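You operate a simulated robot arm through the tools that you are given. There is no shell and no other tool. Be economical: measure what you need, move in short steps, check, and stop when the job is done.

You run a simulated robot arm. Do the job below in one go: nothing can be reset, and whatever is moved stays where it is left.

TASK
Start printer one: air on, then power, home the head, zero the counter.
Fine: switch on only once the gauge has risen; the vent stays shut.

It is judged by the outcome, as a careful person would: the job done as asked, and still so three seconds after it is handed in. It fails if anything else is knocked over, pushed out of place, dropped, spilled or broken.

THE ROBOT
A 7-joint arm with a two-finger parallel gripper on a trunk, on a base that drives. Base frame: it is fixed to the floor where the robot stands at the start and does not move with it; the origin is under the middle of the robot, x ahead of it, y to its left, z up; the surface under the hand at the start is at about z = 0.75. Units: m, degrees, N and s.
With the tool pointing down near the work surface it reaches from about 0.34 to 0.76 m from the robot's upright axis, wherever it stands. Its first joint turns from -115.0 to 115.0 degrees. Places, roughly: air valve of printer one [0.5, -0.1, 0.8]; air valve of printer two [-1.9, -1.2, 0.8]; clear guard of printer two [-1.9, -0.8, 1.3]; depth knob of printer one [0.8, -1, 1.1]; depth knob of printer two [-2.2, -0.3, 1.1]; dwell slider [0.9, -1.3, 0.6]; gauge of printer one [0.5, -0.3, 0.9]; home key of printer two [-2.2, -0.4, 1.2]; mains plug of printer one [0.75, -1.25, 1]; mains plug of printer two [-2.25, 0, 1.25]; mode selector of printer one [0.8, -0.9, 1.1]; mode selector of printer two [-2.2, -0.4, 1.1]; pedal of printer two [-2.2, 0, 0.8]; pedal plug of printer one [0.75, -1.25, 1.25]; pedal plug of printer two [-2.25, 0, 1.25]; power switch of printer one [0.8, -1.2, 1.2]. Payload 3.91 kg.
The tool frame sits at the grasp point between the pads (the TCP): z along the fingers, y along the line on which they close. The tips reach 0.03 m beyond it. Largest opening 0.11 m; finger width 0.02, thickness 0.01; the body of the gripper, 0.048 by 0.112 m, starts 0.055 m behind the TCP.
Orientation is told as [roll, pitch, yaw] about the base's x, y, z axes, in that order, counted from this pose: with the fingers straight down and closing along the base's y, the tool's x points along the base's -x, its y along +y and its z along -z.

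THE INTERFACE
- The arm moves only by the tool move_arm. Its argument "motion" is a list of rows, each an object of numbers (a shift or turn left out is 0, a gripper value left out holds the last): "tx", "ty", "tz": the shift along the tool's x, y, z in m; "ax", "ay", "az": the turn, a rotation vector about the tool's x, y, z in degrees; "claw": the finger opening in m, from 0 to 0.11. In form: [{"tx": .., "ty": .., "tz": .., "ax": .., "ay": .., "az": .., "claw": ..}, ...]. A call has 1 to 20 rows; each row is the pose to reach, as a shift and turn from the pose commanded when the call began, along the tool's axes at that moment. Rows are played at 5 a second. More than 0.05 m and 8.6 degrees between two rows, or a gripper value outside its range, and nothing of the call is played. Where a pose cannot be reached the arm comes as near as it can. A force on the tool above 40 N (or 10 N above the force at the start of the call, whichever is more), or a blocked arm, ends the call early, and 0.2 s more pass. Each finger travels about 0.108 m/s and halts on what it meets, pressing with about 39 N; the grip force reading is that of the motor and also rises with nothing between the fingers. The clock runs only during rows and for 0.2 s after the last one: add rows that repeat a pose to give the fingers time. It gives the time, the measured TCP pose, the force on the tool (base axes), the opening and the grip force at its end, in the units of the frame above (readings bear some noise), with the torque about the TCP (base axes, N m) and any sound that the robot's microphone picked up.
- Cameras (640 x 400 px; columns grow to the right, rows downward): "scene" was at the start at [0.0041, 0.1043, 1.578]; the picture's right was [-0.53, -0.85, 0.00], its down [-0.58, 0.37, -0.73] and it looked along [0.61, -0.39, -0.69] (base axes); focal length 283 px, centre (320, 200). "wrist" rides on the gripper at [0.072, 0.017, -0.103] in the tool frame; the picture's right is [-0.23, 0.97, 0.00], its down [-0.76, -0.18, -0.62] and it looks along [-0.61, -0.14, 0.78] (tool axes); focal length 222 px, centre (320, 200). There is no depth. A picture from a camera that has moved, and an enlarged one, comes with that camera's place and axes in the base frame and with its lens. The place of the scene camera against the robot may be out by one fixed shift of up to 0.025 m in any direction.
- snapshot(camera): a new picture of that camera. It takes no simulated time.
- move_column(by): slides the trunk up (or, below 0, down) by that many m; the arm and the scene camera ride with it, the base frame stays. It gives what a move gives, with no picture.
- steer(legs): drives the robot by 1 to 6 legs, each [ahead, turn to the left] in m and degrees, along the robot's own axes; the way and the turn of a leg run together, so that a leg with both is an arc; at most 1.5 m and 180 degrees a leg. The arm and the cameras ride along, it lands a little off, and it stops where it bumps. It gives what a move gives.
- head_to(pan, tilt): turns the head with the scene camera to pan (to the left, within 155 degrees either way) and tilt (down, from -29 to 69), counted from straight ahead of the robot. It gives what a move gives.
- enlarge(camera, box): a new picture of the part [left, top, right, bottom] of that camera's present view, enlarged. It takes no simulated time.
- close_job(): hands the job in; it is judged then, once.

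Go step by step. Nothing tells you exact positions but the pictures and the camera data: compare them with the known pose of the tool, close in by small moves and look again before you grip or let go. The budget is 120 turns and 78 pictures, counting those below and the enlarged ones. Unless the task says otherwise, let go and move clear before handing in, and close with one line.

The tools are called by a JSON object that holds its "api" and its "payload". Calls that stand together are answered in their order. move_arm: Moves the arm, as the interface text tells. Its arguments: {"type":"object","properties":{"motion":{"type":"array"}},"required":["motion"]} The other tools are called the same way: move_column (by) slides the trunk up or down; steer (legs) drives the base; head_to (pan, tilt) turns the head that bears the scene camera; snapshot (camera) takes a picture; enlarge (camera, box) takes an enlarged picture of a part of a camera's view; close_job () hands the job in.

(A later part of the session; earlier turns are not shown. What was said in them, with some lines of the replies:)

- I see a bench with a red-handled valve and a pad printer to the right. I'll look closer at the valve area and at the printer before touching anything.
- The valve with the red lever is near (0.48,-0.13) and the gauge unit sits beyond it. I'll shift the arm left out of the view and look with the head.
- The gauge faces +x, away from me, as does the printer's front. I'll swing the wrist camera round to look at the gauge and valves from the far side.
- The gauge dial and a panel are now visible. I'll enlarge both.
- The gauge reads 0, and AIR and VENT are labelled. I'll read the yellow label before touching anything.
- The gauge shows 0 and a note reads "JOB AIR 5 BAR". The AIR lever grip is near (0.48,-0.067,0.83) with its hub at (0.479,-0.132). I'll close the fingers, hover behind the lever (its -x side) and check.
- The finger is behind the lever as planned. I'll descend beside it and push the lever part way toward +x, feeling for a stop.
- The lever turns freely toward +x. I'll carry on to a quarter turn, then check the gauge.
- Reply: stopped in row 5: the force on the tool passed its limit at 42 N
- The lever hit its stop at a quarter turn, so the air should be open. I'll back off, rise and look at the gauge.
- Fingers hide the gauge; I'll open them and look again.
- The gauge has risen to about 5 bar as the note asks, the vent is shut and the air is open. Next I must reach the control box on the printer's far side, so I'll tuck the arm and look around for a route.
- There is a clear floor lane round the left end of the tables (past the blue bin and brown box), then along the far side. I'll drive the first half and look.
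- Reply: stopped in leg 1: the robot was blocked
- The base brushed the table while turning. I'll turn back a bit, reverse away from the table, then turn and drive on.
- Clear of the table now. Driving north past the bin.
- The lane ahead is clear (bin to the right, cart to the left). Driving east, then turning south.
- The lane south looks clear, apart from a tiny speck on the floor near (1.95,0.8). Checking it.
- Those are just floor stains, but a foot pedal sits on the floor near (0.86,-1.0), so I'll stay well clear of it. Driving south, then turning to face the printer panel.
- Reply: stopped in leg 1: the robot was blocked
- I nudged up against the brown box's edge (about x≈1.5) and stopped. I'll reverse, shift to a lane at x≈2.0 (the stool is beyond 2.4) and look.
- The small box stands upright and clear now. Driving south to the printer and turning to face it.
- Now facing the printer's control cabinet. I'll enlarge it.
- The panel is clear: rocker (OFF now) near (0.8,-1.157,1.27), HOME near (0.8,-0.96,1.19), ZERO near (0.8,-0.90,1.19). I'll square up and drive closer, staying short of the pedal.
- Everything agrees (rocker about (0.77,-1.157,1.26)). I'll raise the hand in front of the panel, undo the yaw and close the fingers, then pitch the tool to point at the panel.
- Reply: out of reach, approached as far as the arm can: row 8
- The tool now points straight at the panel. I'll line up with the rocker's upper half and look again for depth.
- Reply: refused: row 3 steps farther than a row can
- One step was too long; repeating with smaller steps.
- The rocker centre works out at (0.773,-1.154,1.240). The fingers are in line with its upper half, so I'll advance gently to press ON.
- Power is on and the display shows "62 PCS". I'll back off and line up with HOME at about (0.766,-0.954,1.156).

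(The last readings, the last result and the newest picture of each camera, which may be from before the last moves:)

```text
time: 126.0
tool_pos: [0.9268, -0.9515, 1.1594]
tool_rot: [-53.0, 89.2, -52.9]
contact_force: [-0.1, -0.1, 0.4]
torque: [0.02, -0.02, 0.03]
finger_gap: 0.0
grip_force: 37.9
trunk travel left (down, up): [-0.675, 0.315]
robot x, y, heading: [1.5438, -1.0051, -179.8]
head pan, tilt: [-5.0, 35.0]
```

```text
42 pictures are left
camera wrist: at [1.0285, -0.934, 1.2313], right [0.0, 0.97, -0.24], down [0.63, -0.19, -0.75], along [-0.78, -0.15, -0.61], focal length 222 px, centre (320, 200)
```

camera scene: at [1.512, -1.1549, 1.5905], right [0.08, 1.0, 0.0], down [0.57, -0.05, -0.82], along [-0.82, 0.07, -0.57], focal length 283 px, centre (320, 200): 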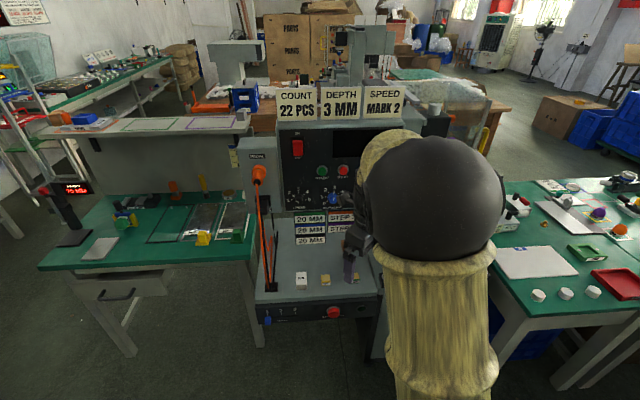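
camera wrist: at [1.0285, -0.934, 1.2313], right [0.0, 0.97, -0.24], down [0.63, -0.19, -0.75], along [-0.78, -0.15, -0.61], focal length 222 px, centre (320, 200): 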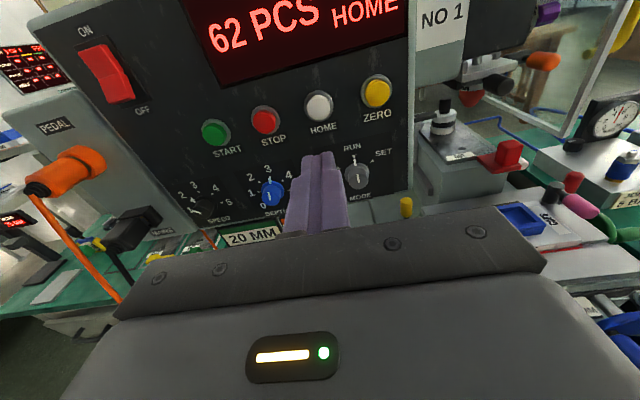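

The display prompts "HOME" and the fingers line up with the HOME key. Pressing it slowly.

{"api": "move_arm", "payload": {"motion": [{"tz": 0.04}, {"tz": 0.08}, {"tz": 0.1}, {"tz": 0.108}, {"tz": 0.115}, {"tz": 0.122}, {"tz": 0.1}, {"tz": 0.06}, {"tz": 0.02}]}}

{"api": "snapshot", "payload": {"camera": "wrist"}}

```text
time: 128.0
tool_pos: [0.9093, -0.9541, 1.1579]
tool_rot: [-55.3, 89.2, -55.2]
contact_force: [-0.7, -0.2, -0.5]
torque: [0.0, 0.0, 0.0]
finger_gap: 0.0
grip_force: 37.7
trunk travel left (down, up): [-0.675, 0.315]
robot x, y, heading: [1.543, -1.0058, -179.4]
head pan, tilt: [-5.0, 35.0]
```

```text
41 pictures are left
camera wrist: at [1.0104, -0.9375, 1.2301], right [0.0, 0.97, -0.24], down [0.63, -0.19, -0.75], along [-0.78, -0.15, -0.61], focal length 222 px, centre (320, 200)
```

wrist: 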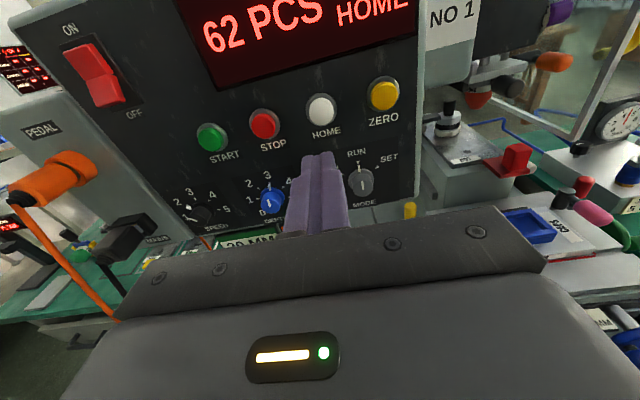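

Display still shows HOME; I can't yet tell whether that's a prompt or a status, nor whether the key went in. Looking closer.

{"api": "enlarge", "payload": {"camera": "wrist", "box": [160, 0, 480, 150]}}

{"api": "enlarge", "payload": {"camera": "scene", "box": [240, 70, 480, 220]}}

```text
2.00 times, centred on (320, 75) of wrist
camera zoom: at [1.0104, -0.9375, 1.2301], right [0.0, 0.97, -0.24], down [0.63, -0.19, -0.75], along [-0.78, -0.15, -0.61], focal length 444 px, centre (320, 450)
```

zoom: 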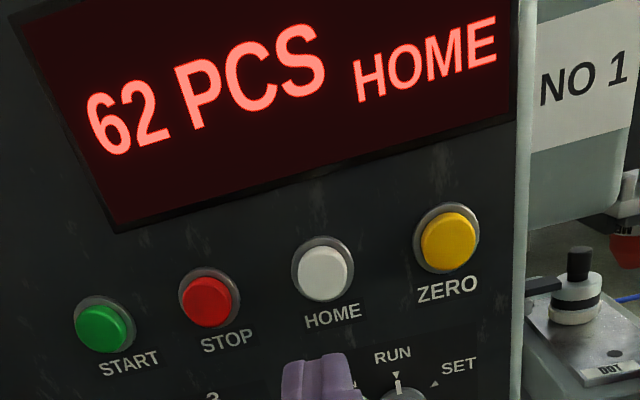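

```text
2.67 times, centred on (360, 145) of scene
camera zoom: at [1.5128, -1.1545, 1.5906], right [0.08, 1.0, 0.0], down [0.57, -0.05, -0.82], along [-0.82, 0.07, -0.57], focal length 754 px, centre (213, 347)
```

zoom: 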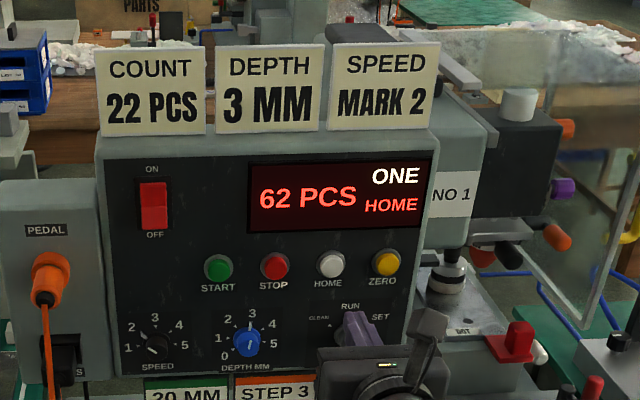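

I'll press HOME again, holding it in, and watch force and display.

{"api": "move_arm", "payload": {"motion": [{"tz": 0.04}, {"tz": 0.08}, {"tz": 0.095}, {"tz": 0.102}, {"tz": 0.106}]}}

{"api": "enlarge", "payload": {"camera": "scene", "box": [240, 70, 480, 220]}}

{"api": "snapshot", "payload": {"camera": "wrist"}}

```text
time: 129.2
tool_pos: [0.8007, -0.9547, 1.1577]
tool_rot: [-50.3, 89.1, -50.1]
contact_force: [11.2, 0.6, -1.2]
torque: [0.06, 0.05, 0.0]
finger_gap: 0.0001
grip_force: 37.5
trunk travel left (down, up): [-0.675, 0.315]
robot x, y, heading: [1.5443, -1.0078, -179.5]
head pan, tilt: [-5.0, 35.0]
heard: click
```

```text
2.67 times, centred on (360, 145) of scene
camera zoom: at [1.5141, -1.1548, 1.5905], right [0.08, 1.0, 0.0], down [0.57, -0.05, -0.82], along [-0.82, 0.07, -0.57], focal length 754 px, centre (213, 347)
```

zoom: 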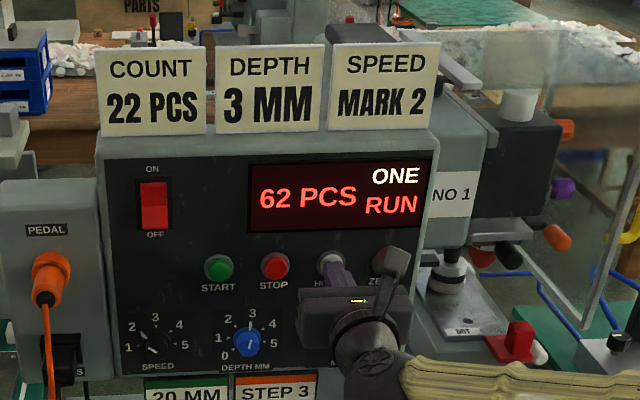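

```text
37 pictures are left
camera wrist: at [0.9028, -0.9369, 1.2298], right [0.0, 0.97, -0.24], down [0.63, -0.18, -0.75], along [-0.78, -0.15, -0.61], focal length 222 px, centre (320, 200)
```

wrist: 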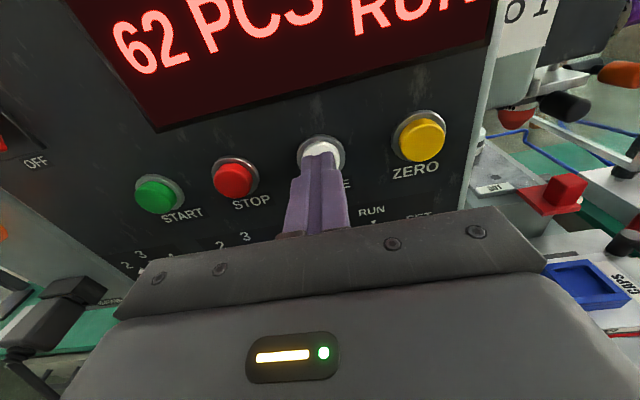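

A click, and the prompt changed from HOME to RUN, so the head is homed. Backing off and pressing ZERO at (−0.893, 1.161).

{"api": "move_arm", "payload": {"motion": [{"tz": -0.03}, {"tz": -0.06}, {"tz": -0.06, "ty": 0.03, "tx": 0.002}, {"tz": -0.06, "ty": 0.061, "tx": 0.004}, {"tz": -0.03, "ty": 0.061, "tx": 0.004}, {"tz": -0.012, "ty": 0.061, "tx": 0.004}, {"tz": -0.005, "ty": 0.061, "tx": 0.004}, {"tz": 0.0, "ty": 0.061, "tx": 0.004}]}}

{"api": "snapshot", "payload": {"camera": "wrist"}}

{"api": "enlarge", "payload": {"camera": "scene", "box": [240, 70, 480, 220]}}

```text
time: 131.0
tool_pos: [0.8016, -0.8942, 1.1595]
tool_rot: [-50.7, 89.1, -50.5]
contact_force: [10.8, -0.9, -3.2]
torque: [0.07, 0.03, 0.0]
finger_gap: 0.0001
grip_force: 37.8
trunk travel left (down, up): [-0.675, 0.315]
robot x, y, heading: [1.5456, -1.0065, -179.6]
head pan, tilt: [-5.0, 35.0]
heard: click
```

```text
36 pictures are left
camera wrist: at [0.903, -0.8762, 1.2319], right [0.0, 0.97, -0.24], down [0.63, -0.18, -0.75], along [-0.78, -0.15, -0.61], focal length 222 px, centre (320, 200)
```

wrist: 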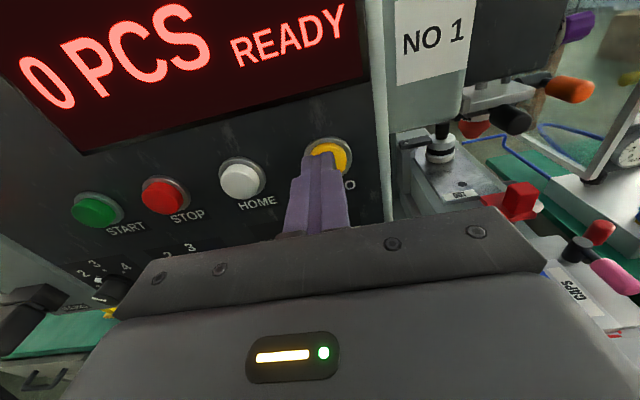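

```text
2.67 times, centred on (360, 145) of scene
camera zoom: at [1.5137, -1.1549, 1.5905], right [0.08, 1.0, 0.0], down [0.57, -0.05, -0.82], along [-0.82, 0.07, -0.57], focal length 754 px, centre (213, 347)
```

zoom: 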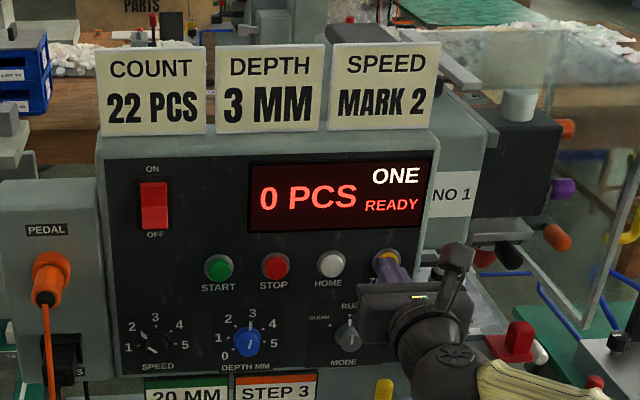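

The counter reads 0 PCS and READY. I'll withdraw and make a final check of the display, gauge and vent.

{"api": "move_arm", "payload": {"motion": [{"tz": -0.04}, {"tz": -0.08}, {"tz": -0.12}, {"tz": -0.16}, {"tz": -0.2}]}}

{"api": "head_to", "payload": {"pan": -30, "tilt": 30}}

{"api": "snapshot", "payload": {"camera": "scene"}}

{"api": "enlarge", "payload": {"camera": "wrist", "box": [160, 0, 640, 240]}}

```text
time: 132.2
tool_pos: [1.0015, -0.8935, 1.1619]
tool_rot: [-50.8, 89.0, -50.8]
contact_force: [-0.1, -0.5, 0.6]
torque: [0.03, 0.0, -0.01]
finger_gap: 0.0
grip_force: 37.5
trunk travel left (down, up): [-0.675, 0.315]
robot x, y, heading: [1.5472, -1.0094, -179.6]
head pan, tilt: [-5.0, 35.0]
```

```text
time: 133.1
tool_pos: [0.9993, -0.8943, 1.1609]
tool_rot: [-50.9, 89.1, -50.8]
contact_force: [-0.6, -0.7, -0.3]
torque: [0.0, -0.01, 0.03]
finger_gap: 0.0
grip_force: 37.5
trunk travel left (down, up): [-0.675, 0.315]
robot x, y, heading: [1.5434, -1.0056, -179.5]
head pan, tilt: [-30.0, 30.0]
```

```text
34 pictures are left
camera scene: at [1.5212, -1.1172, 1.5983], right [0.49, 0.87, 0.0], down [0.44, -0.25, -0.87], along [-0.75, 0.43, -0.5], focal length 283 px, centre (320, 200)
```

scene: 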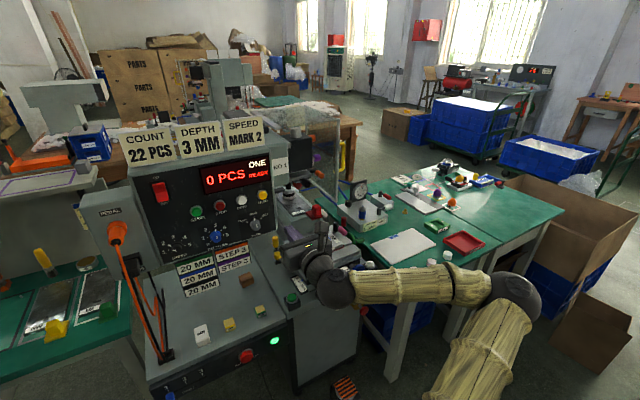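

```text
1.33 times, centred on (400, 120) of wrist
camera zoom: at [1.1014, -0.8759, 1.2325], right [0.0, 0.97, -0.24], down [0.63, -0.19, -0.75], along [-0.78, -0.15, -0.61], focal length 296 px, centre (213, 307)
```

zoom: 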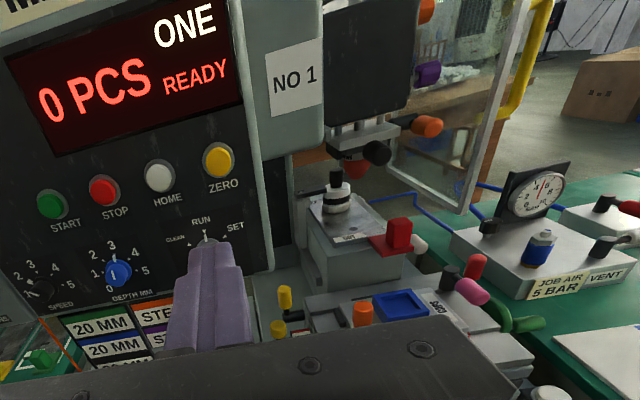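

The display shows "0 PCS, READY". The gauge holds about 5 bar, the vent is shut, and the arm is clear of everything.

{"api": "close_job", "payload": {}}

```text
The job is handed in.
```

Printer one is running: I turned the air on and let the gauge rise to about 5 bar before switching on the power, then homed the head and zeroed the counter. It now reads "0 PCS, READY" and the vent stayed shut. On the way round, the base bumped a table and the small cardboard box beside it, but nothing looked tipped or out of place afterwards.
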